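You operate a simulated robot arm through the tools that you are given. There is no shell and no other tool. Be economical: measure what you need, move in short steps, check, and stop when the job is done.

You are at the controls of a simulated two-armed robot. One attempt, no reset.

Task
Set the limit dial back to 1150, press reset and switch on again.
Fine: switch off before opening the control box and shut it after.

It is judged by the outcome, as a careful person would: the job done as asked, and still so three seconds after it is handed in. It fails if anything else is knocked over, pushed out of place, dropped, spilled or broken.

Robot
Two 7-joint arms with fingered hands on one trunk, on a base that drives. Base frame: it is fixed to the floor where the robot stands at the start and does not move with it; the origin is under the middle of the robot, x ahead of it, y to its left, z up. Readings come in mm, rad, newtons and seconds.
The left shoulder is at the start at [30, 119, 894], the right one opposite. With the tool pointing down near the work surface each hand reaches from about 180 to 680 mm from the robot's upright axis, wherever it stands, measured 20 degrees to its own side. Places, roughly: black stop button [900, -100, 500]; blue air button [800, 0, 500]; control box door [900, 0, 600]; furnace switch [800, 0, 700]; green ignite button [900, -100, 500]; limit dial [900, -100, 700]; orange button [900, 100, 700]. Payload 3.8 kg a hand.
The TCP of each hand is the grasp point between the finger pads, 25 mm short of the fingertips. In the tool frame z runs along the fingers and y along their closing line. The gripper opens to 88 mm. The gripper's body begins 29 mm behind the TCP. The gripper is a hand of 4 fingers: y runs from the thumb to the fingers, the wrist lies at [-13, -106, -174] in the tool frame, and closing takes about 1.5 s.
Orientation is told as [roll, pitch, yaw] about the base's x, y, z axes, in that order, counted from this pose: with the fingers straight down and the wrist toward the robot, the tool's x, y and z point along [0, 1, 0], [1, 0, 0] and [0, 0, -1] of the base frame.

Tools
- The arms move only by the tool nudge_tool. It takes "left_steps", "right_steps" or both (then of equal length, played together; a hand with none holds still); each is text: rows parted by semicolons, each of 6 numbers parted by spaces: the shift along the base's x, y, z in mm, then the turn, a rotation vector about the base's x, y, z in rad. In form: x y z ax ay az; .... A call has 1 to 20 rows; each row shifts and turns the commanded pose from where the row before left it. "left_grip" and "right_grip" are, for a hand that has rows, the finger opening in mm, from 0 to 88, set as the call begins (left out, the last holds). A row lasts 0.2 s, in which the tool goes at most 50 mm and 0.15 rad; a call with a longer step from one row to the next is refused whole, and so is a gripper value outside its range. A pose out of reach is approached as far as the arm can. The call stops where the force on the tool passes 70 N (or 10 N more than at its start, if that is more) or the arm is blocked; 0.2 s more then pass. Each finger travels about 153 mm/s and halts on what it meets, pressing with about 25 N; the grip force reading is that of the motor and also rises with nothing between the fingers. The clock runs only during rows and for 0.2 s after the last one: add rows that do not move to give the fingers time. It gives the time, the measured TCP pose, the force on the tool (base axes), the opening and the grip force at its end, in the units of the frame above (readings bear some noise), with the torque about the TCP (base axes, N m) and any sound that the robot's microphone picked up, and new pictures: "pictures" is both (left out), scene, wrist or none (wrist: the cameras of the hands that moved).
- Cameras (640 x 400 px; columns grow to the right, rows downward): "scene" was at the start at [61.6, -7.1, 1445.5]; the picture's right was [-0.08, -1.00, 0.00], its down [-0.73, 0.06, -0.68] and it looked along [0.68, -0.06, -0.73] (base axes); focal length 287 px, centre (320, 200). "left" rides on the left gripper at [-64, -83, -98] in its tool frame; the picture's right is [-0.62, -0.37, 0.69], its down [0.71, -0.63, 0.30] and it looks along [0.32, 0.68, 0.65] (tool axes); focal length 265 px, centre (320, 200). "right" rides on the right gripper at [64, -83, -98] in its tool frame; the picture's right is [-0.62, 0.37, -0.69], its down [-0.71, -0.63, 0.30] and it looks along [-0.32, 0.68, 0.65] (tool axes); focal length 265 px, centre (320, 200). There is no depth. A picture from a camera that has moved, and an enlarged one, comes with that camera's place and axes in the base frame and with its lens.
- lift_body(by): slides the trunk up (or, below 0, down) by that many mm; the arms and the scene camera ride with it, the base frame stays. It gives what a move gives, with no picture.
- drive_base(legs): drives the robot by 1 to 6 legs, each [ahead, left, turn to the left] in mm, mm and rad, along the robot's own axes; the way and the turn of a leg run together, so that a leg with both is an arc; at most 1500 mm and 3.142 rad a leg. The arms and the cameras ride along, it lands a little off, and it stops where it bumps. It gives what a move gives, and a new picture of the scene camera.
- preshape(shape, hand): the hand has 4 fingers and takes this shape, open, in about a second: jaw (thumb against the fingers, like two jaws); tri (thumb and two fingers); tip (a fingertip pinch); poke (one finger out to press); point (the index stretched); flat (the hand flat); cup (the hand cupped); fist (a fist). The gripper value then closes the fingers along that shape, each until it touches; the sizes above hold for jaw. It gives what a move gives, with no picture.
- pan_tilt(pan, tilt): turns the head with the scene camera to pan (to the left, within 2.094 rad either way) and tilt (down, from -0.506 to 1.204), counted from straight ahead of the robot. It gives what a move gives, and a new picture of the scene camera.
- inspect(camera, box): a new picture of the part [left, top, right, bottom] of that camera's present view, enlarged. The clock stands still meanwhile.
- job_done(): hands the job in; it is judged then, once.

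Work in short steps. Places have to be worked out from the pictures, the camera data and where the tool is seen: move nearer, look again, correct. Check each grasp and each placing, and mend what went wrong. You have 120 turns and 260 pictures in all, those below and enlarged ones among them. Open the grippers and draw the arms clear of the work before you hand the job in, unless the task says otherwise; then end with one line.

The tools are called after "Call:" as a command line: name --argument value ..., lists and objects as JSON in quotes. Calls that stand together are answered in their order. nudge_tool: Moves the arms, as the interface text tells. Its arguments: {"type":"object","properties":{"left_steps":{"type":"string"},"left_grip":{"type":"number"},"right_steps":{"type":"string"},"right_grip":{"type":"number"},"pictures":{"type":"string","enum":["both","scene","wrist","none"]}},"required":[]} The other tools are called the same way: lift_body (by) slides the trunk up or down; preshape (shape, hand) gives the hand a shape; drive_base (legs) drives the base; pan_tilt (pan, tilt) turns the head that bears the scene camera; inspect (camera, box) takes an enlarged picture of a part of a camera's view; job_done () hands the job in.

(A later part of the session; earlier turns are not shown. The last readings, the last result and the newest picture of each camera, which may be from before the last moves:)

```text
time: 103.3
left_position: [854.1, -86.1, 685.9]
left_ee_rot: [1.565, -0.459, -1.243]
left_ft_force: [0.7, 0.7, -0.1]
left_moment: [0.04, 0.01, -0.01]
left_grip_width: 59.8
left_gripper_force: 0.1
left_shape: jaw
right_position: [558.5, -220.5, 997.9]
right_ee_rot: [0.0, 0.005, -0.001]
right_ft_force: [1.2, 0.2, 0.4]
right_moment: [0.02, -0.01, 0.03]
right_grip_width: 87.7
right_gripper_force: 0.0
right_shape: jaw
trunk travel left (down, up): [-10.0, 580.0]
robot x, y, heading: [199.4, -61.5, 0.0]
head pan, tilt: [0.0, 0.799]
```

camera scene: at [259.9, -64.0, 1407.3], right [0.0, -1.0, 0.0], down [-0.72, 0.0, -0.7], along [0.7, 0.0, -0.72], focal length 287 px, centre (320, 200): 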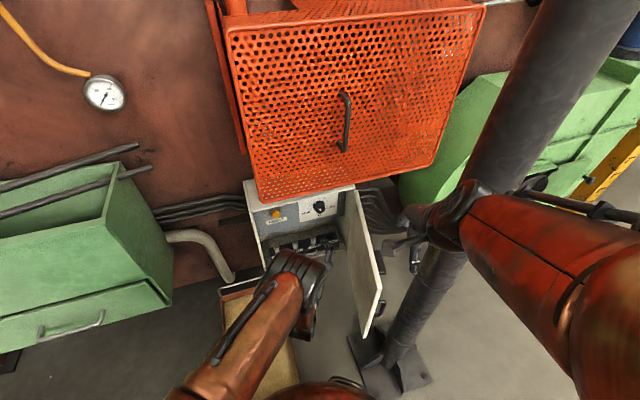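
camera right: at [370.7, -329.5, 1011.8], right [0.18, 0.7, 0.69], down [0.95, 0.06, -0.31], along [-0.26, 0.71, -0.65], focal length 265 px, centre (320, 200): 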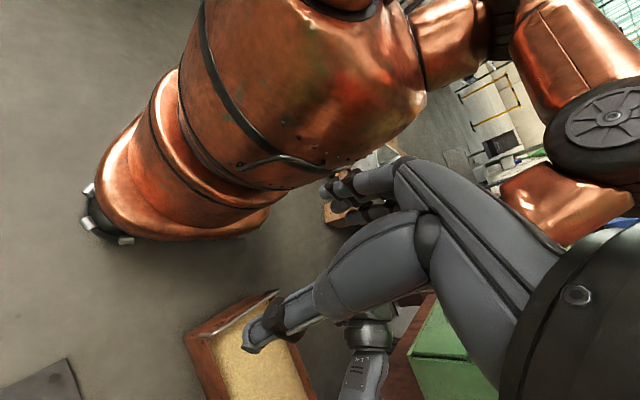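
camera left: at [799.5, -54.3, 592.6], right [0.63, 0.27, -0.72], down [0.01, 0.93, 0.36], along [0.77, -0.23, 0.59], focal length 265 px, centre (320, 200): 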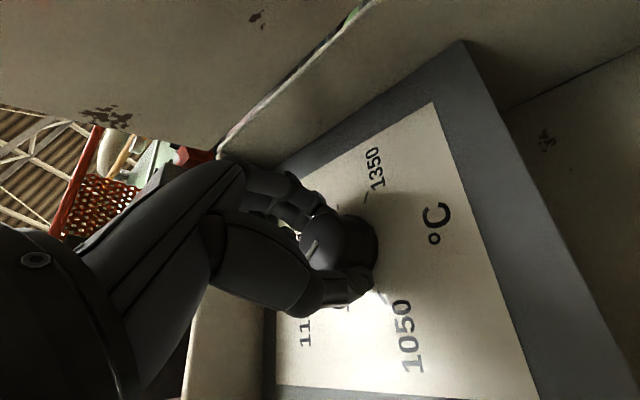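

Aligned again. In, grip, turn, release, and back out.

Call:
nudge_tool --left_steps "13 4.9 0 0 0 0;13 4.9 0 0 0 0;13 4.9 0 0 0 0;13 4.9 0 0 0 0;0 0 0 0 0 0" --pictures "none"

Call:
nudge_tool --left_steps "0 0 0 0 0 0;0 0 0 0 0 0;0 0 0 0 0 0;0 0 0 0 0 0;0 0 0 0 0 0;0 0 0 -0.06 -0.02 0;0 0 0 -0.06 -0.02 0;0 0 0 0 0 0;0 0 0 0 0 0" --left_grip 0 --pictures "wrist"

Call:
nudge_tool --left_steps "0 0 0 0 0 0;0 0 0 0 0 0;0 0 0 0 0 0;-13 -4.5 0 0 0 0;-13 -4.5 0 0 0 0;-13 -4.5 0 0 0 0;-13 -4.5 0 0 0 0;-20 -5 0 0 0 0;-20 0 0 0 0 0;-20 10 -10 0 0 0;-20 10 -10 0 0 0;0 20 -10 0 0 0;0 20 0 0 0 0;0 0 0 0 0 0" --left_grip 60 --pictures "none"

Call:
inspect --camera "scene" --box '[300, 190, 340, 220]'

```text
time: 104.5
left_position: [909.1, -66.2, 685.1]
left_ee_rot: [1.566, -0.46, -1.242]
left_ft_force: [0.0, 0.3, -0.5]
left_moment: [0.02, 0.0, 0.0]
left_grip_width: 59.7
left_gripper_force: 0.1
left_shape: jaw
right_position: [558.3, -219.0, 997.6]
right_ee_rot: [0.0, 0.005, 0.0]
right_ft_force: [0.0, 0.0, -0.5]
right_moment: [-0.02, 0.0, -0.04]
right_grip_width: 87.9
right_gripper_force: 0.2
right_shape: jaw
trunk travel left (down, up): [-10.0, 580.0]
robot x, y, heading: [196.1, -62.8, 0.004]
head pan, tilt: [0.0, 0.799]
```

```text
time: 106.5
left_position: [908.4, -64.0, 687.7]
left_ee_rot: [1.563, -0.585, -1.242]
left_ft_force: [-0.4, 0.5, -4.6]
left_moment: [0.01, 0.1, -0.01]
left_grip_width: 33.0
left_gripper_force: 25.2
left_shape: jaw
right_position: [558.7, -220.8, 997.0]
right_ee_rot: [-0.001, 0.007, -0.001]
right_ft_force: [-0.4, 0.8, -0.1]
right_moment: [0.0, -0.02, -0.02]
right_grip_width: 87.6
right_gripper_force: 0.1
right_shape: jaw
trunk travel left (down, up): [-10.0, 580.0]
robot x, y, heading: [197.8, -59.7, 0.001]
head pan, tilt: [0.0, 0.799]
camera left: at [804.3, -64.4, 588.0], right [0.66, 0.19, -0.72], down [0.0, 0.97, 0.25], along [0.75, -0.16, 0.64], focal length 265 px, centre (320, 200)
```

left: 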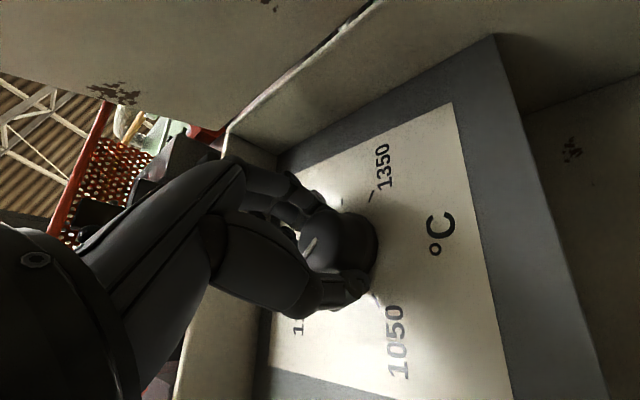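

```text
time: 109.5
left_position: [773.2, -29.8, 657.2]
left_ee_rot: [1.566, -0.587, -1.243]
left_ft_force: [-0.6, -0.5, 0.4]
left_moment: [0.0, -0.01, 0.0]
left_grip_width: 59.5
left_gripper_force: 0.0
left_shape: jaw
right_position: [558.7, -219.0, 997.1]
right_ee_rot: [0.0, 0.006, 0.001]
right_ft_force: [-0.9, -0.8, 0.8]
right_moment: [0.01, 0.03, -0.01]
right_grip_width: 87.8
right_gripper_force: 0.1
right_shape: jaw
trunk travel left (down, up): [-10.0, 580.0]
robot x, y, heading: [194.9, -60.0, -0.002]
head pan, tilt: [0.0, 0.799]
```

```text
13.33 times, centred on (320, 205) of scene
camera zoom: at [259.9, -64.1, 1407.4], right [0.0, -1.0, 0.0], down [-0.72, 0.0, -0.7], along [0.7, 0.0, -0.72], focal length 3824 px, centre (320, 133)
```

zoom: 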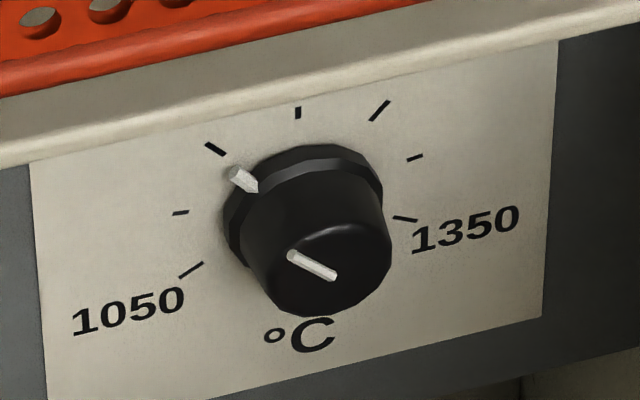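

Pointer now ~42° left, i.e. about 1147–1150. Good. Next the RESET button; I refine its place.

Call:
nudge_tool --left_steps "-10 10 0 0.1326 0.0448 0;-10 10 5 0.1326 0.0448 0;-10 10 10 0.1326 0.0448 0;0 10 10 0.1326 0.0448 0;0 10 10 0.025 0.008 0;0 0 0 0 0 0" --left_grip 0 --pictures "wrist"

Call:
inspect --camera "scene" --box '[240, 180, 320, 240]'

```text
time: 110.9
left_position: [745.5, 22.2, 692.5]
left_ee_rot: [1.565, 0.0, -1.243]
left_ft_force: [-1.1, -0.6, -0.5]
left_moment: [-0.03, 0.01, 0.0]
left_grip_width: 0.0
left_gripper_force: 25.1
left_shape: jaw
right_position: [557.1, -220.0, 997.3]
right_ee_rot: [0.0, 0.004, -0.001]
right_ft_force: [0.2, -0.1, 0.2]
right_moment: [0.03, 0.0, 0.03]
right_grip_width: 87.5
right_gripper_force: 0.2
right_shape: jaw
trunk travel left (down, up): [-10.0, 580.0]
robot x, y, heading: [198.1, -65.4, 0.002]
head pan, tilt: [0.0, 0.799]
camera left: at [625.7, 68.8, 628.6], right [0.53, 0.57, -0.62], down [0.09, 0.69, 0.71], along [0.84, -0.44, 0.32], focal length 265 px, centre (320, 200)
```

left: 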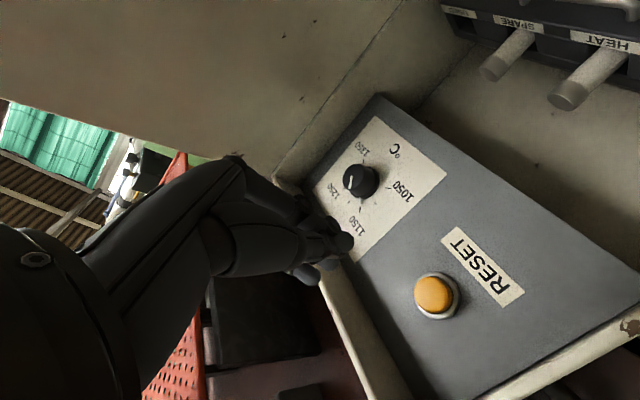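

```text
6.67 times, centred on (280, 210) of scene
camera zoom: at [259.9, -64.1, 1407.3], right [0.0, -1.0, 0.0], down [-0.72, 0.0, -0.7], along [0.7, 0.0, -0.72], focal length 1912 px, centre (587, 133)
```

zoom: 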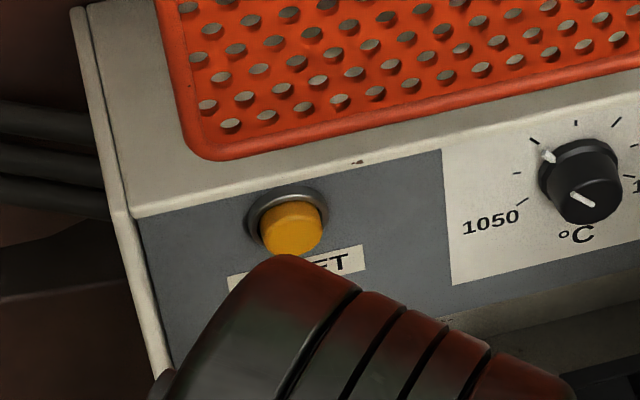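

RESET cap front ≈ (877,80,700). With closed fingers I go to a stand-off in line with it.

Call:
nudge_tool --left_steps "13 8 2 0 0 0;13 8 2 0 0 0;13 8 2 0 0 0;12 7 2 0 0 0;0 0 0 0 0 0"

```text
time: 112.1
left_position: [797.6, 52.4, 698.4]
left_ee_rot: [1.566, -0.001, -1.241]
left_ft_force: [-0.3, 0.1, 0.0]
left_moment: [-0.03, 0.0, 0.0]
left_grip_width: 0.1
left_gripper_force: 25.3
left_shape: jaw
right_position: [557.5, -219.2, 998.0]
right_ee_rot: [0.0, 0.006, 0.0]
right_ft_force: [0.6, 0.0, -0.6]
right_moment: [-0.02, -0.01, 0.02]
right_grip_width: 87.6
right_gripper_force: 0.1
right_shape: jaw
trunk travel left (down, up): [-10.0, 580.0]
robot x, y, heading: [193.2, -62.3, -0.003]
head pan, tilt: [0.0, 0.799]
camera scene: at [259.9, -64.1, 1407.4], right [0.0, -1.0, 0.0], down [-0.72, 0.0, -0.7], along [0.7, 0.0, -0.72], focal length 287 px, centre (320, 200)
camera left: at [678.0, 100.5, 636.1], right [0.53, 0.57, -0.62], down [0.09, 0.69, 0.71], along [0.84, -0.44, 0.32], focal length 265 px, centre (320, 200)
```

scene: 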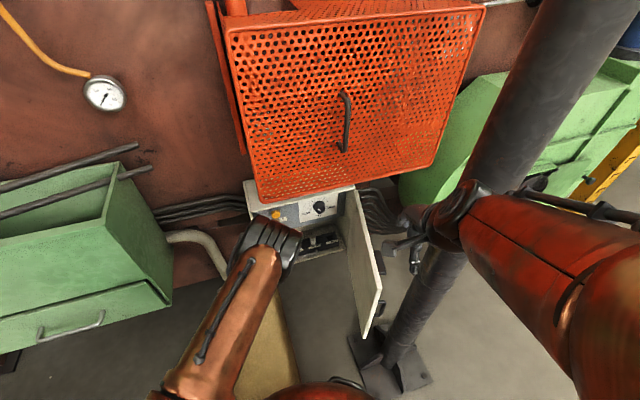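
left: 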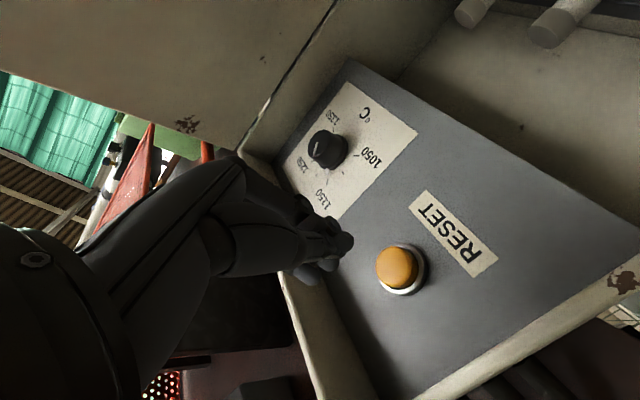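

I advance toward the button in small steps.

Call:
nudge_tool --left_steps "12 4 0 0 0 0;12 4 0 0 0 0;12 4 0 0 0 0;10 3.4 0 0 0 0;6 2 0 0 0 0;0 0 0 0 0 0" --pictures "wrist"

```text
time: 113.5
left_position: [848.6, 70.6, 702.2]
left_ee_rot: [1.566, 0.0, -1.242]
left_ft_force: [0.3, -0.5, 0.0]
left_moment: [-0.02, 0.02, -0.04]
left_grip_width: 0.0
left_gripper_force: 25.0
left_shape: jaw
right_position: [558.0, -220.6, 997.2]
right_ee_rot: [0.0, 0.006, 0.001]
right_ft_force: [0.1, 0.2, 0.2]
right_moment: [0.01, 0.0, 0.0]
right_grip_width: 87.8
right_gripper_force: 0.0
right_shape: jaw
trunk travel left (down, up): [-10.0, 580.0]
robot x, y, heading: [197.1, -65.6, 0.001]
head pan, tilt: [0.0, 0.799]
camera left: at [728.3, 118.4, 637.3], right [0.53, 0.57, -0.62], down [0.09, 0.69, 0.71], along [0.84, -0.44, 0.32], focal length 265 px, centre (320, 200)
```

left: 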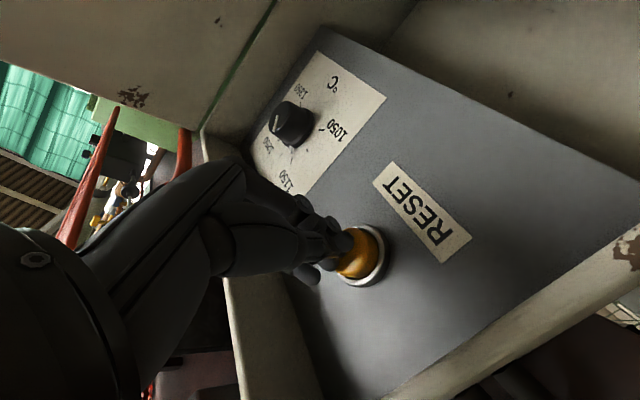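

Fingertips are right in front of the cap. I push on.

Call:
nudge_tool --left_steps "4 1.4 0 0 0 0;4 1.4 0 0 0 0;4 1.4 0 0 0 0;3 1 0 0 0 0;0 0 0 0 0 0" --pictures "wrist"

```text
time: 114.7
left_position: [857.2, 73.6, 702.1]
left_ee_rot: [1.562, 0.002, -1.25]
left_ft_force: [-56.5, -17.8, 2.0]
left_moment: [0.0, -0.01, 0.02]
left_grip_width: 0.0
left_gripper_force: 24.9
left_shape: jaw
right_position: [552.4, -221.2, 998.5]
right_ee_rot: [0.004, -0.001, 0.0]
right_ft_force: [-0.3, -0.2, 0.5]
right_moment: [0.0, 0.0, -0.02]
right_grip_width: 87.7
right_gripper_force: 0.1
right_shape: jaw
trunk travel left (down, up): [-10.0, 580.0]
robot x, y, heading: [194.8, -65.9, -0.001]
head pan, tilt: [0.0, 0.799]
heard: click
camera left: at [737.9, 120.9, 637.8], right [0.54, 0.57, -0.62], down [0.09, 0.69, 0.71], along [0.84, -0.44, 0.32], focal length 265 px, centre (320, 200)
```

left: 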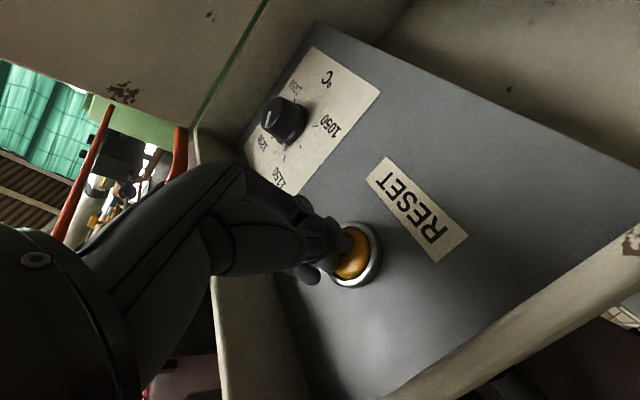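

It clicked. I back out and check the dial once more.

Call:
nudge_tool --left_steps "-15 -5 0 0 0 0;-15 -5 0 0 0 0;-20 -7 0 0 0 0;-20 -7 0 0 0 0;-20 -7 0 0 0 0;-20 -7 0 0 0 0;0 0 0 0 0 0" --pictures "scene"

Call:
inspect --camera "scene" --box '[300, 190, 340, 220]'

Call:
inspect --camera "left" --box '[320, 100, 480, 240]'

```text
time: 116.3
left_position: [751.1, 35.6, 698.7]
left_ee_rot: [1.566, 0.0, -1.243]
left_ft_force: [0.2, 0.0, 0.4]
left_moment: [0.0, 0.0, 0.0]
left_grip_width: 0.0
left_gripper_force: 25.0
left_shape: jaw
right_position: [557.5, -220.0, 997.6]
right_ee_rot: [0.001, 0.005, 0.0]
right_ft_force: [-0.1, 0.0, -0.5]
right_moment: [0.01, 0.04, 0.01]
right_grip_width: 87.6
right_gripper_force: 0.0
right_shape: jaw
trunk travel left (down, up): [-10.0, 580.0]
robot x, y, heading: [195.7, -60.9, 0.007]
head pan, tilt: [0.0, 0.799]
camera scene: at [259.9, -64.0, 1407.4], right [0.0, -1.0, 0.0], down [-0.72, 0.0, -0.7], along [0.7, 0.0, -0.72], focal length 287 px, centre (320, 200)
```

scene: 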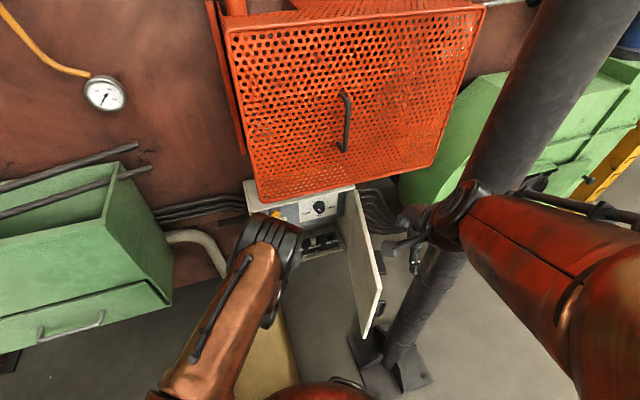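

```text
13.33 times, centred on (320, 205) of scene
camera zoom: at [259.9, -64.0, 1407.4], right [0.0, -1.0, 0.0], down [-0.72, 0.0, -0.7], along [0.7, 0.0, -0.72], focal length 3824 px, centre (320, 133)
```

zoom: 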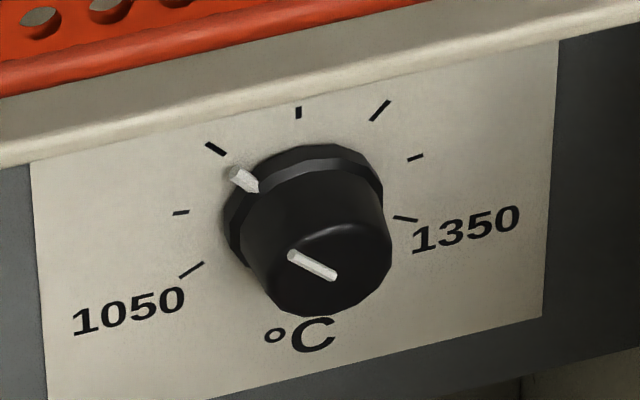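

```text
2.86 times, centred on (400, 170) of left
camera zoom: at [631.2, 82.6, 635.6], right [0.53, 0.57, -0.62], down [0.09, 0.7, 0.71], along [0.84, -0.44, 0.32], focal length 758 px, centre (91, 286)
```

zoom: 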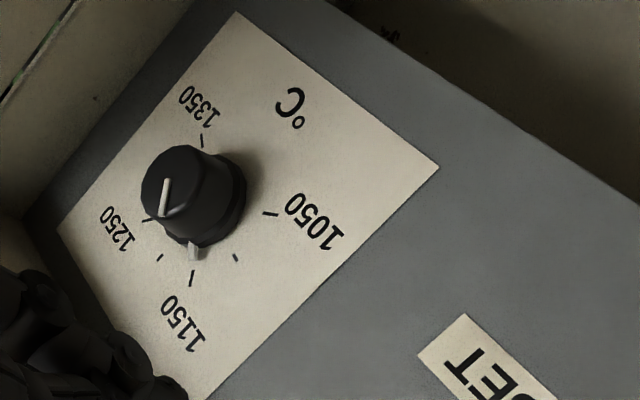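

Reset done and the dial reads 1150. To close the door I'll do the reverse of opening: back the base 100 mm, then straddle the free edge (~(591,-211)) and drag it back.

Call:
drive_base --legs '[[-100, 0, 0]]'

Call:
nudge_tool --left_steps "-20 -5 0 0 0 -0.08;-20 -5 0 0 0 -0.08;-20 -5 0 0 0 -0.08;-20 -10 0 0 0 -0.08;-20 -15 0 0 0 0;-20 -20 0 0 0 0;-18 -25 0 0 0 0;0 -25 0 0 0 0;0 -25 0 0 0 0;0 -25 0 0 0 0;0 -25 0 0 0 0;0 -25 0 0 0 0;0 -20 0 0 0 0;0 0 0 0 0 0" --left_grip 70

```text
time: 117.5
left_position: [650.9, 35.3, 699.3]
left_ee_rot: [1.567, 0.0, -1.244]
left_ft_force: [-0.1, 0.4, 0.3]
left_moment: [-0.03, 0.01, -0.03]
left_grip_width: 0.3
left_gripper_force: 25.1
left_shape: jaw
right_position: [455.9, -220.0, 997.0]
right_ee_rot: [0.002, 0.004, -0.002]
right_ft_force: [-0.5, 0.0, 0.2]
right_moment: [0.0, -0.01, 0.01]
right_grip_width: 87.5
right_gripper_force: 0.1
right_shape: jaw
trunk travel left (down, up): [-10.0, 580.0]
robot x, y, heading: [98.1, -62.8, -0.002]
head pan, tilt: [0.0, 0.799]
camera scene: at [158.2, -64.0, 1407.4], right [0.0, -1.0, 0.0], down [-0.72, 0.0, -0.7], along [0.7, 0.0, -0.72], focal length 287 px, centre (320, 200)
```

scene: 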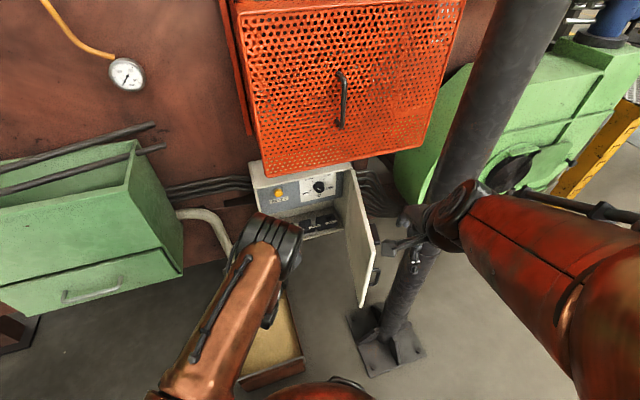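

```text
time: 120.5
left_position: [513.3, -196.7, 697.9]
left_ee_rot: [1.565, 0.0, -1.564]
left_ft_force: [-0.5, 0.6, -0.2]
left_moment: [-0.01, 0.02, -0.03]
left_grip_width: 69.9
left_gripper_force: 0.0
left_shape: jaw
right_position: [458.3, -220.3, 997.8]
right_ee_rot: [-0.001, 0.007, -0.003]
right_ft_force: [0.3, 0.1, -0.2]
right_moment: [0.02, -0.01, 0.02]
right_grip_width: 87.9
right_gripper_force: 0.0
right_shape: jaw
trunk travel left (down, up): [-10.0, 580.0]
robot x, y, heading: [98.8, -64.4, -0.001]
head pan, tilt: [0.0, 0.799]
camera scene: at [159.8, -64.0, 1407.4], right [0.0, -1.0, 0.0], down [-0.72, 0.0, -0.7], along [0.7, 0.0, -0.72], focal length 287 px, centre (320, 200)
camera left: at [415.5, -113.5, 634.6], right [0.69, 0.37, -0.62], down [0.3, 0.63, 0.71], along [0.66, -0.68, 0.32], focal length 265 px, centre (320, 200)
```

scene: 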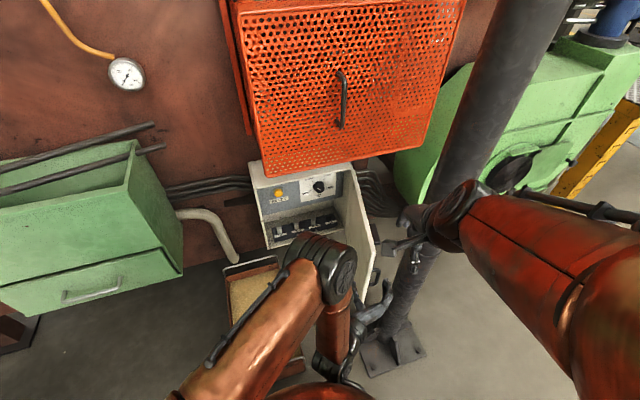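
left: 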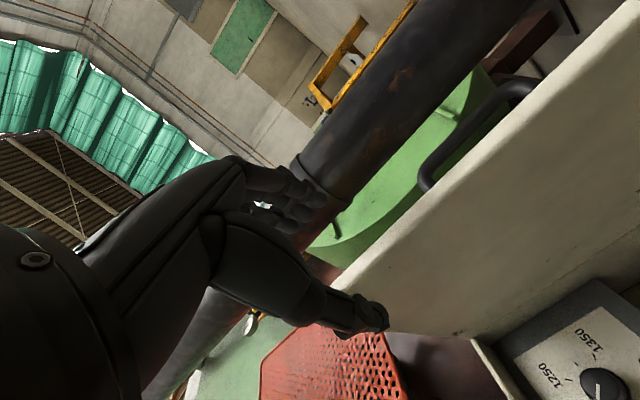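

The door edge lies between thumb and fingers in y. I advance close to it and look.

Call:
nudge_tool --left_steps "16 -4 0 0 0 0;16 -4 0 0 0 0;13 -4 0 0 0 0;0 0 0 0 0 0"

Call:
inspect --camera "scene" --box '[320, 170, 440, 320]'

```text
time: 121.5
left_position: [558.9, -205.9, 698.4]
left_ee_rot: [1.564, 0.001, -1.566]
left_ft_force: [0.6, 0.0, -0.4]
left_moment: [0.0, 0.0, 0.05]
left_grip_width: 69.9
left_gripper_force: 0.1
left_shape: jaw
right_position: [457.3, -220.1, 997.3]
right_ee_rot: [0.001, 0.006, -0.001]
right_ft_force: [-0.2, 0.3, -0.2]
right_moment: [-0.03, 0.01, -0.01]
right_grip_width: 87.7
right_gripper_force: 0.1
right_shape: jaw
trunk travel left (down, up): [-10.0, 580.0]
robot x, y, heading: [97.0, -63.1, -0.003]
head pan, tilt: [0.0, 0.799]
camera scene: at [159.8, -64.1, 1407.4], right [0.0, -1.0, 0.0], down [-0.72, 0.0, -0.7], along [0.7, 0.0, -0.72], focal length 287 px, centre (320, 200)
camera left: at [461.3, -123.3, 634.7], right [0.69, 0.37, -0.62], down [0.3, 0.63, 0.71], along [0.66, -0.68, 0.32], focal length 265 px, centre (320, 200)
```

scene: 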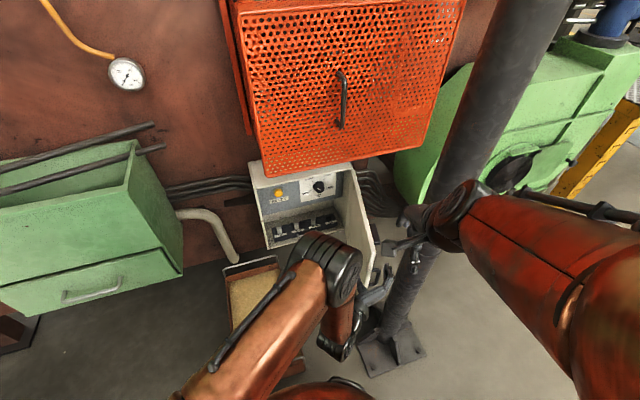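
left: 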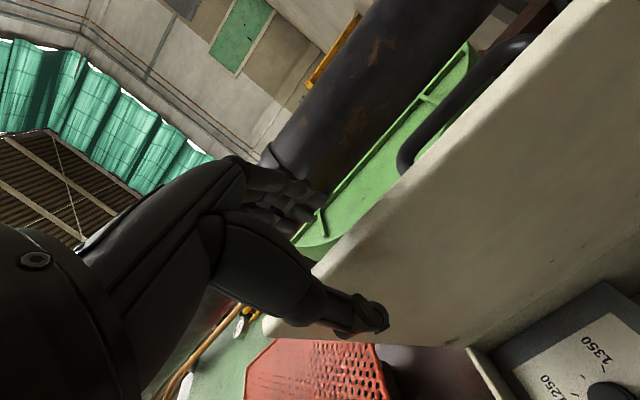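

```text
2.67 times, centred on (380, 245) of scene
camera zoom: at [159.8, -64.1, 1407.4], right [0.0, -1.0, 0.0], down [-0.72, 0.0, -0.7], along [0.7, 0.0, -0.72], focal length 765 px, centre (160, 80)
```

zoom: 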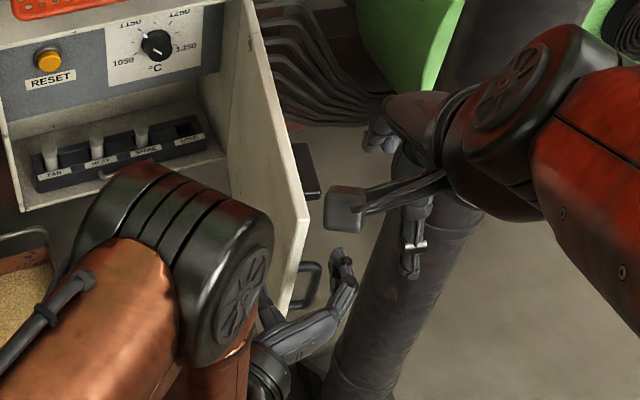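

The edge is straddled, fingers outside. I advance 18 mm and drag the door toward closed.

Call:
nudge_tool --left_steps "18 0 0 0 0 0;0 20 0 0 0 0;0 20 0 0 0 0;2 20 0 0 0 0;2 20 0 0 0 0;4 20 0 0 0 0;0 0 0 0 0 0"

```text
time: 123.1
left_position: [582.3, -107.6, 699.0]
left_ee_rot: [1.566, -0.001, -1.566]
left_ft_force: [0.6, -0.3, 0.7]
left_moment: [0.0, -0.01, 0.01]
left_grip_width: 69.9
left_gripper_force: 0.1
left_shape: jaw
right_position: [457.5, -219.9, 996.9]
right_ee_rot: [0.002, 0.005, -0.001]
right_ft_force: [-0.2, 0.7, 0.2]
right_moment: [0.0, -0.02, -0.03]
right_grip_width: 87.6
right_gripper_force: 0.0
right_shape: jaw
trunk travel left (down, up): [-10.0, 580.0]
robot x, y, heading: [97.7, -64.0, 0.0]
head pan, tilt: [0.0, 0.799]
camera scene: at [159.8, -64.1, 1407.4], right [0.0, -1.0, 0.0], down [-0.72, 0.0, -0.7], along [0.7, 0.0, -0.72], focal length 287 px, centre (320, 200)
camera left: at [484.1, -25.2, 634.8], right [0.69, 0.37, -0.62], down [0.3, 0.63, 0.71], along [0.66, -0.68, 0.32], focal length 265 px, centre (320, 200)
```

scene: 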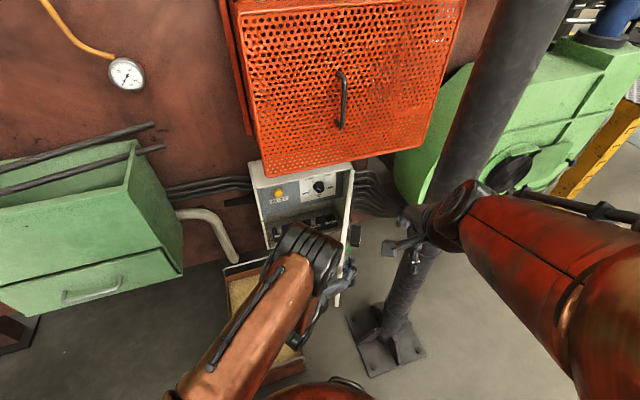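
left: 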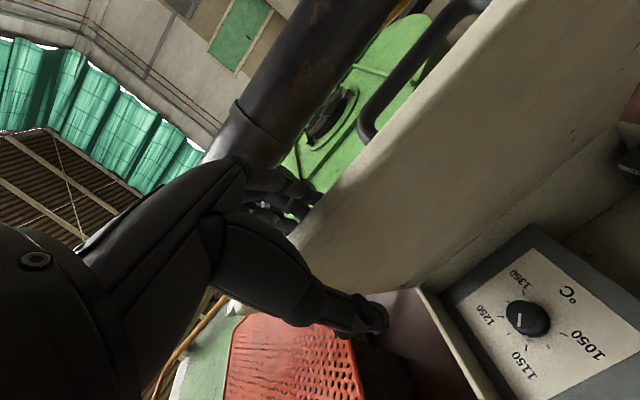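

The door follows the fingers. I continue the arc.

Call:
nudge_tool --left_steps "6 20 0 0 0 0;7 19 0 0 0 0;8 19 0 0 0 0;10 18 0 0 0 0;11 17 0 0 0 0;12 16 0 0 0 0;13 15 0 0 0 0;0 0 0 0 0 0"

```text
time: 124.9
left_position: [649.4, 16.1, 697.4]
left_ee_rot: [1.564, 0.001, -1.566]
left_ft_force: [-0.4, 0.9, 0.4]
left_moment: [0.0, -0.05, -0.01]
left_grip_width: 69.9
left_gripper_force: 0.0
left_shape: jaw
right_position: [457.9, -219.0, 997.8]
right_ee_rot: [0.002, 0.006, -0.002]
right_ft_force: [0.4, 0.2, -0.5]
right_moment: [-0.02, 0.02, -0.01]
right_grip_width: 87.8
right_gripper_force: 0.1
right_shape: jaw
trunk travel left (down, up): [-10.0, 580.0]
robot x, y, heading: [96.0, -61.3, -0.003]
head pan, tilt: [0.0, 0.799]
camera scene: at [159.8, -64.1, 1407.4], right [0.0, -1.0, 0.0], down [-0.72, 0.0, -0.7], along [0.7, 0.0, -0.72], focal length 287 px, centre (320, 200)
camera left: at [552.3, 98.6, 633.8], right [0.69, 0.37, -0.62], down [0.3, 0.63, 0.71], along [0.66, -0.68, 0.32], focal length 265 px, centre (320, 200)
```

scene: 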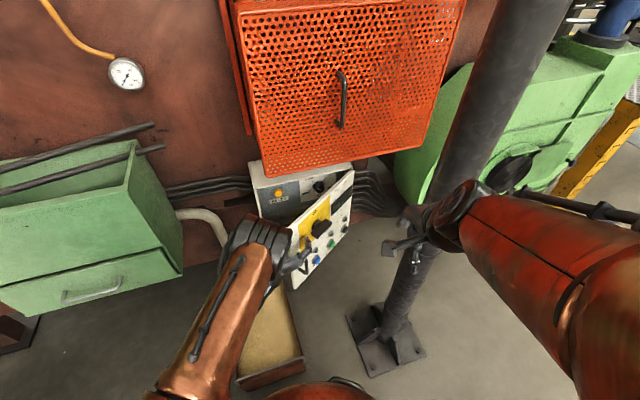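
left: 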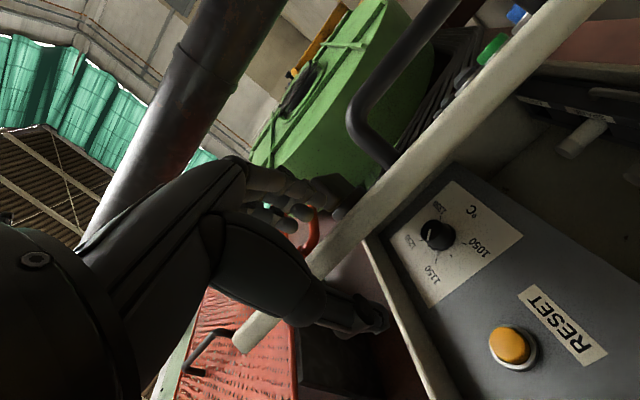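

Door is about 30° from shut. I withdraw the hand, close it and raise it, then bring the base forward so I can push the door shut from the front.

Call:
nudge_tool --left_steps "-20 0 5 0 0 0;-20 0 5 0 0 0;-20 0 10 0 0 0;-20 0 10 0 0 0;-20 0 10 0 0 0;-10 0 0 0 0 0;0 0 0 0 0 0" --left_grip 70 --pictures "none"

Call:
nudge_tool --left_steps "0 0 0 0 0 0;0 0 0 0 0 0;0 0 0 0 0 0;0 0 0 0 0 0;0 0 0 0 0 0" --left_grip 0 --pictures "none"

Call:
drive_base --legs '[[90, 0, 0]]'

```text
time: 126.5
left_position: [538.5, 15.6, 739.2]
left_ee_rot: [1.567, 0.001, -1.565]
left_ft_force: [-0.3, -0.7, 0.0]
left_moment: [-0.01, 0.03, 0.01]
left_grip_width: 70.1
left_gripper_force: 0.1
left_shape: jaw
right_position: [456.5, -220.5, 996.9]
right_ee_rot: [0.001, 0.006, -0.003]
right_ft_force: [0.4, 0.5, 0.2]
right_moment: [0.01, -0.02, 0.02]
right_grip_width: 87.7
right_gripper_force: 0.0
right_shape: jaw
trunk travel left (down, up): [-10.0, 580.0]
robot x, y, heading: [97.2, -64.7, -0.004]
head pan, tilt: [0.0, 0.799]
```

```text
time: 127.7
left_position: [540.7, 15.8, 740.6]
left_ee_rot: [1.566, 0.0, -1.565]
left_ft_force: [0.1, 0.0, -0.1]
left_moment: [0.03, -0.03, -0.02]
left_grip_width: 0.2
left_gripper_force: 25.3
left_shape: jaw
right_position: [458.7, -218.6, 998.5]
right_ee_rot: [0.0, 0.005, -0.001]
right_ft_force: [0.4, 0.3, 0.5]
right_moment: [0.03, 0.02, 0.0]
right_grip_width: 87.6
right_gripper_force: 0.1
right_shape: jaw
trunk travel left (down, up): [-10.0, 580.0]
robot x, y, heading: [96.0, -62.5, -0.001]
head pan, tilt: [0.0, 0.799]
```

```text
time: 128.8
left_position: [631.4, 15.3, 739.0]
left_ee_rot: [1.567, 0.0, -1.565]
left_ft_force: [-0.3, -0.1, -0.4]
left_moment: [0.02, 0.02, -0.02]
left_grip_width: 0.3
left_gripper_force: 24.6
left_shape: jaw
right_position: [550.1, -220.2, 996.6]
right_ee_rot: [-0.001, 0.004, 0.0]
right_ft_force: [0.3, 0.0, 0.5]
right_moment: [0.0, 0.02, 0.0]
right_grip_width: 87.8
right_gripper_force: 0.0
right_shape: jaw
trunk travel left (down, up): [-10.0, 580.0]
robot x, y, heading: [187.3, -62.0, -0.0]
head pan, tilt: [0.0, 0.799]
camera scene: at [251.8, -64.1, 1407.3], right [0.0, -1.0, 0.0], down [-0.72, 0.0, -0.7], along [0.7, 0.0, -0.72], focal length 287 px, centre (320, 200)
```

scene: 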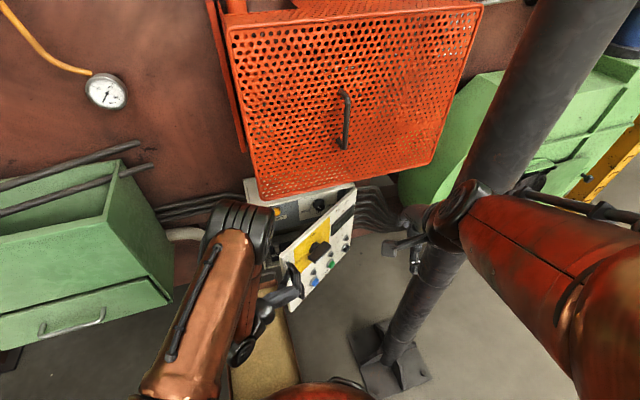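

I look closely at where the fingertips are relative to the door edge.

Call:
inspect --camera "scene" --box '[230, 180, 370, 320]'

Call:
inspect --camera "left" --box '[160, 60, 640, 400]'

```text
2.86 times, centred on (300, 250) of scene
camera zoom: at [251.8, -64.1, 1407.3], right [0.0, -1.0, 0.0], down [-0.72, 0.0, -0.7], along [0.7, 0.0, -0.72], focal length 819 px, centre (377, 57)
```

zoom: 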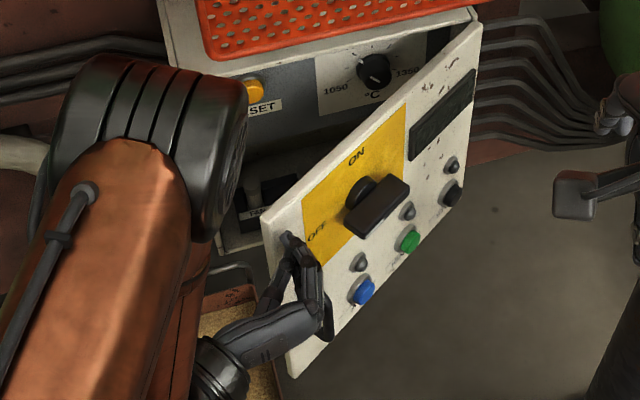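

```text
1.18 times, centred on (400, 230) of left
camera zoom: at [532.6, 98.6, 675.2], right [0.69, 0.37, -0.62], down [0.3, 0.63, 0.71], along [0.66, -0.68, 0.32], focal length 312 px, centre (226, 165)
```

zoom: 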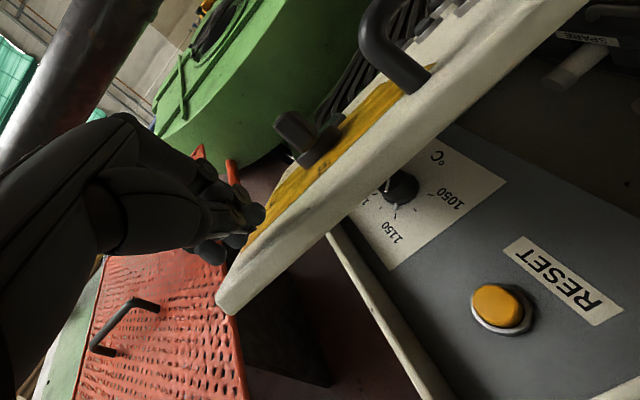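

Fingertips are at the upper-left of the door's front, clear of the switch. I push along the closing arc.

Call:
nudge_tool --left_steps "14.6 18.4 0 0 0 0.04;15.8 17.4 0 0 0 0.04;17 16.2 0 0 0 0.04;18.2 15 0 0 0 0.04;0 0 0 0 0 0"

Call:
inspect --camera "scene" --box '[230, 160, 370, 280]'

```text
time: 130.0
left_position: [695.6, 83.8, 737.3]
left_ee_rot: [1.565, 0.0, -1.403]
left_ft_force: [0.4, 0.2, 0.6]
left_moment: [-0.01, -0.01, 0.0]
left_grip_width: 0.0
left_gripper_force: 25.1
left_shape: jaw
right_position: [548.4, -218.9, 997.6]
right_ee_rot: [0.001, 0.006, -0.001]
right_ft_force: [0.4, 0.4, -0.1]
right_moment: [0.02, -0.01, -0.04]
right_grip_width: 87.7
right_gripper_force: 0.1
right_shape: jaw
trunk travel left (down, up): [-10.0, 580.0]
robot x, y, heading: [186.8, -63.8, -0.001]
head pan, tilt: [0.0, 0.799]
camera scene: at [250.1, -64.1, 1407.4], right [0.0, -1.0, 0.0], down [-0.72, 0.0, -0.7], along [0.7, 0.0, -0.72], focal length 287 px, centre (320, 200)
camera left: at [585.1, 149.3, 674.7], right [0.62, 0.48, -0.62], down [0.2, 0.67, 0.71], along [0.76, -0.57, 0.32], focal length 265 px, centre (320, 200)
```

scene: 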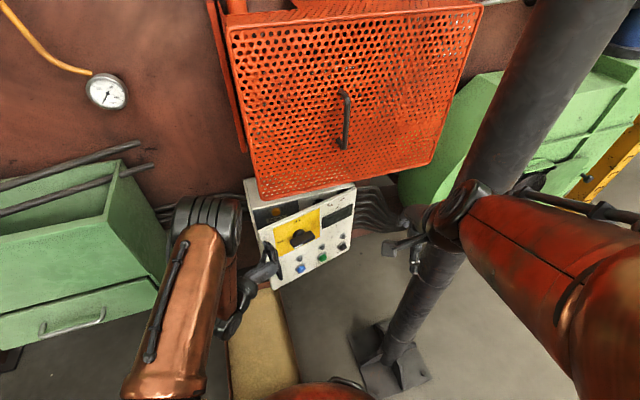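
left: 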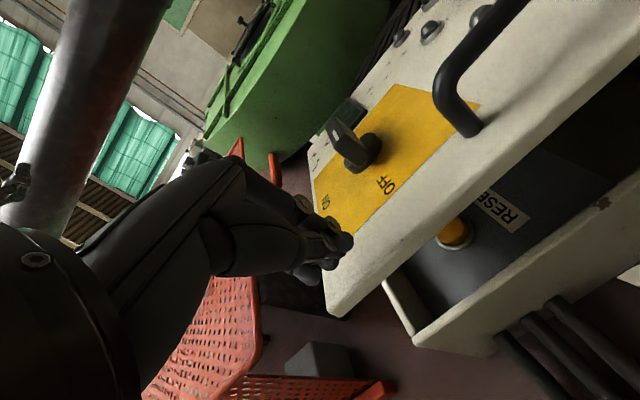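

```text
3.33 times, centred on (300, 220) of scene
camera zoom: at [250.1, -64.1, 1407.4], right [0.0, -1.0, 0.0], down [-0.72, 0.0, -0.7], along [0.7, 0.0, -0.72], focal length 956 px, centre (387, 133)
```

zoom: 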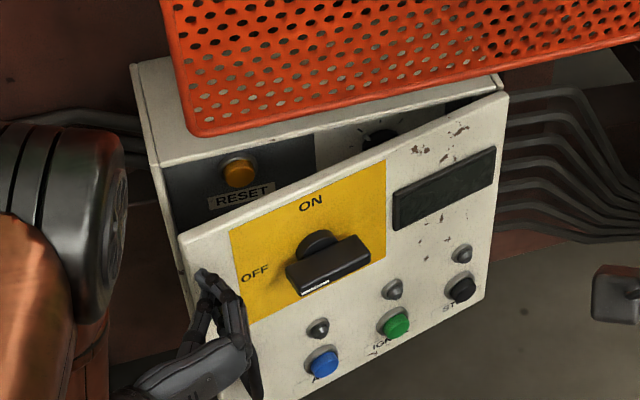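

The door follows nicely. I continue, with a little less sideways motion to stay off its edge.

Call:
nudge_tool --left_steps "19 9 0 0 0 0.04;20 8 0 0 0 0.04;21 7 0 0 0 0.04;21 6 0 0 0 0.04;21 6 0 0 0 0;0 0 0 0 0 0"

Call:
inspect --camera "scene" --box '[230, 160, 370, 280]'

```text
time: 131.2
left_position: [784.9, 112.3, 733.2]
left_ee_rot: [1.548, -0.001, -1.264]
left_ft_force: [-34.8, -7.8, 10.2]
left_moment: [0.1, -0.22, 0.1]
left_grip_width: 0.2
left_gripper_force: 25.4
left_shape: jaw
right_position: [547.1, -219.2, 997.5]
right_ee_rot: [0.001, 0.003, 0.0]
right_ft_force: [0.3, -0.5, -0.3]
right_moment: [-0.02, 0.03, 0.0]
right_grip_width: 87.6
right_gripper_force: 0.0
right_shape: jaw
trunk travel left (down, up): [-10.0, 580.0]
robot x, y, heading: [186.5, -62.7, 0.003]
head pan, tilt: [0.0, 0.799]
stopped in row 6 (left hand): the force on the tool passed its limit at 76 N (the readings are from after the stop); the commanded pose is now the measured one
camera scene: at [248.3, -64.5, 1407.5], right [0.0, -1.0, 0.0], down [-0.72, 0.0, -0.7], along [0.7, 0.0, -0.72], focal length 287 px, centre (320, 200)
camera left: at [665.0, 160.6, 671.6], right [0.54, 0.56, -0.64], down [0.11, 0.7, 0.71], along [0.84, -0.45, 0.31], focal length 265 px, centre (320, 200)
```

scene: 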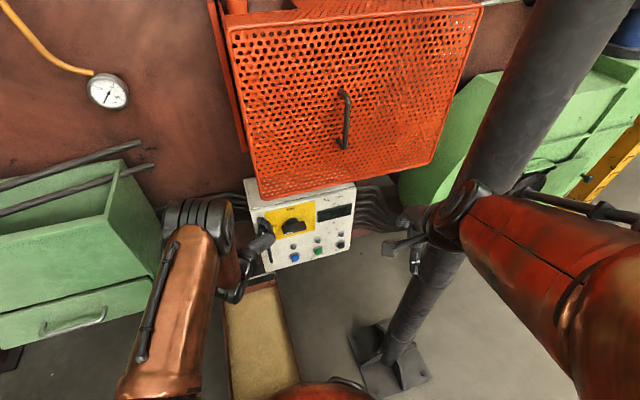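
left: 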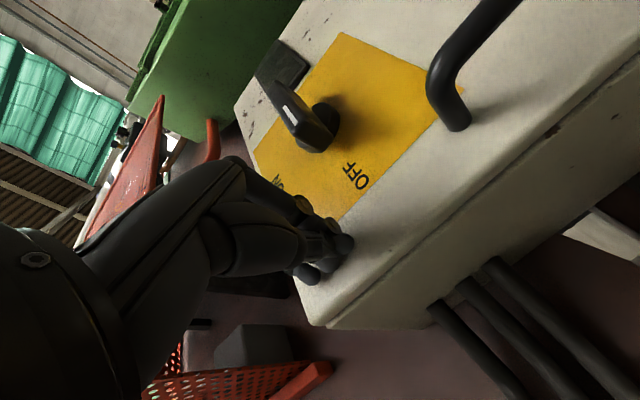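

```text
3.33 times, centred on (300, 220) of scene
camera zoom: at [248.3, -64.5, 1407.5], right [0.0, -1.0, 0.0], down [-0.72, 0.0, -0.7], along [0.7, 0.0, -0.72], focal length 956 px, centre (387, 133)
```

zoom: 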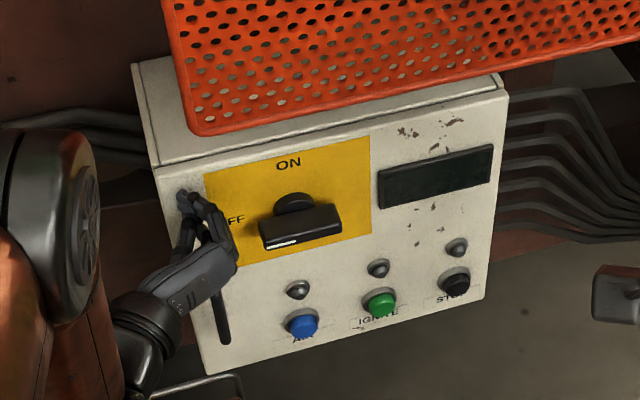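

The door is shut flush. I back off and go to a stand-off below-left of the switch pointer, to push it up toward ON.

Call:
nudge_tool --left_steps "-20 -7 0 0 0 0.02;-20 -7 0 0 0 0.02;1 -15 -19 0 0 0;2 -15 -19 0 0 0;2 -15 -19 0 0 0;2 -15 -18 0 0 0;2 -15 -18 0 0 0;0 0 0 0 0 0"

Call:
inspect --camera "scene" --box '[230, 160, 370, 280]'

```text
time: 133.0
left_position: [756.7, 26.0, 640.8]
left_ee_rot: [1.552, 0.0, -1.216]
left_ft_force: [0.3, -0.4, -0.2]
left_moment: [-0.04, 0.0, 0.03]
left_grip_width: 0.0
left_gripper_force: 24.9
left_shape: jaw
right_position: [546.5, -220.3, 997.8]
right_ee_rot: [0.0, 0.004, -0.001]
right_ft_force: [0.4, 0.9, 0.0]
right_moment: [0.03, -0.01, 0.01]
right_grip_width: 87.4
right_gripper_force: 0.1
right_shape: jaw
trunk travel left (down, up): [-10.0, 580.0]
robot x, y, heading: [188.9, -60.4, 0.001]
head pan, tilt: [0.0, 0.799]
camera scene: at [249.5, -64.1, 1407.4], right [0.0, -1.0, 0.0], down [-0.72, 0.0, -0.7], along [0.7, 0.0, -0.72], focal length 287 px, centre (320, 200)
camera left: at [634.9, 69.7, 578.2], right [0.51, 0.58, -0.63], down [0.08, 0.7, 0.71], along [0.86, -0.41, 0.31], focal length 265 px, centre (320, 200)
```

scene: 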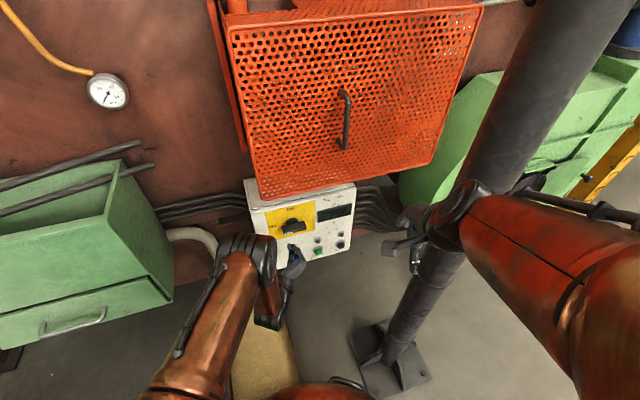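
left: 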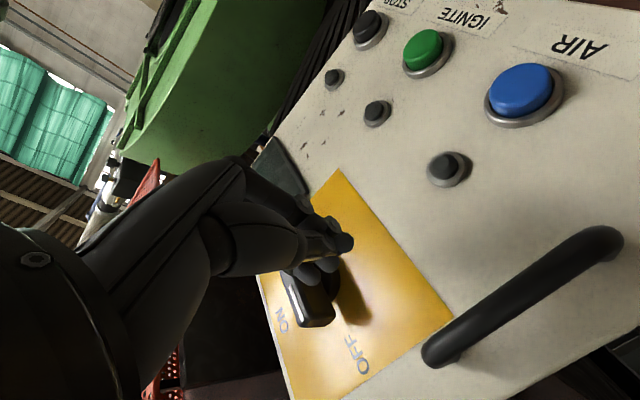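

```text
3.33 times, centred on (300, 220) of scene
camera zoom: at [249.5, -64.1, 1407.4], right [0.0, -1.0, 0.0], down [-0.72, 0.0, -0.7], along [0.7, 0.0, -0.72], focal length 956 px, centre (387, 133)
```

zoom: 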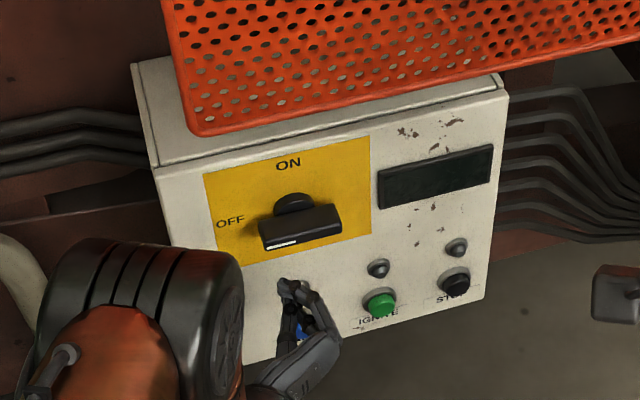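

I move in beneath the pointer end.

Call:
nudge_tool --left_steps "13.5 4.5 0 0 0 0;13.5 4.5 0 0 0 0;13.5 4.5 0 0 0 0;12 4 0 0 0 0;0 0 0 0 0 0" --pictures "wrist"

Call:
inspect --camera "scene" --box '[230, 160, 370, 280]'

```text
time: 134.2
left_position: [807.5, 39.4, 640.6]
left_ee_rot: [1.549, 0.004, -1.22]
left_ft_force: [-26.0, -9.5, 2.2]
left_moment: [-0.01, -0.04, -0.02]
left_grip_width: 0.2
left_gripper_force: 25.1
left_shape: jaw
right_position: [545.7, -221.5, 999.4]
right_ee_rot: [0.003, 0.0, 0.001]
right_ft_force: [0.1, 0.1, -0.3]
right_moment: [0.01, -0.01, -0.01]
right_grip_width: 87.7
right_gripper_force: 0.1
right_shape: jaw
trunk travel left (down, up): [-10.0, 580.0]
robot x, y, heading: [186.8, -64.7, 0.0]
head pan, tilt: [0.0, 0.799]
camera left: at [686.4, 83.8, 579.1], right [0.51, 0.58, -0.63], down [0.08, 0.7, 0.71], along [0.86, -0.42, 0.31], focal length 265 px, centre (320, 200)
```

left: 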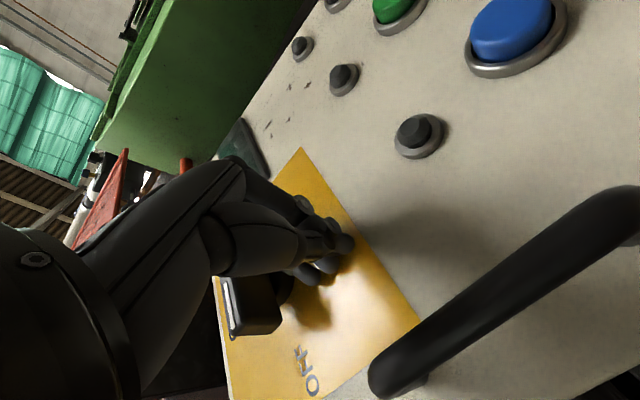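

```text
3.33 times, centred on (300, 220) of scene
camera zoom: at [246.4, -65.2, 1407.5], right [0.0, -1.0, 0.0], down [-0.72, 0.0, -0.7], along [0.7, 0.0, -0.72], focal length 956 px, centre (387, 133)
```

zoom: 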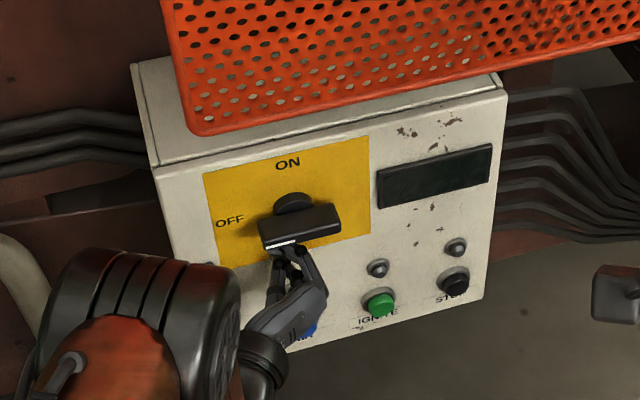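

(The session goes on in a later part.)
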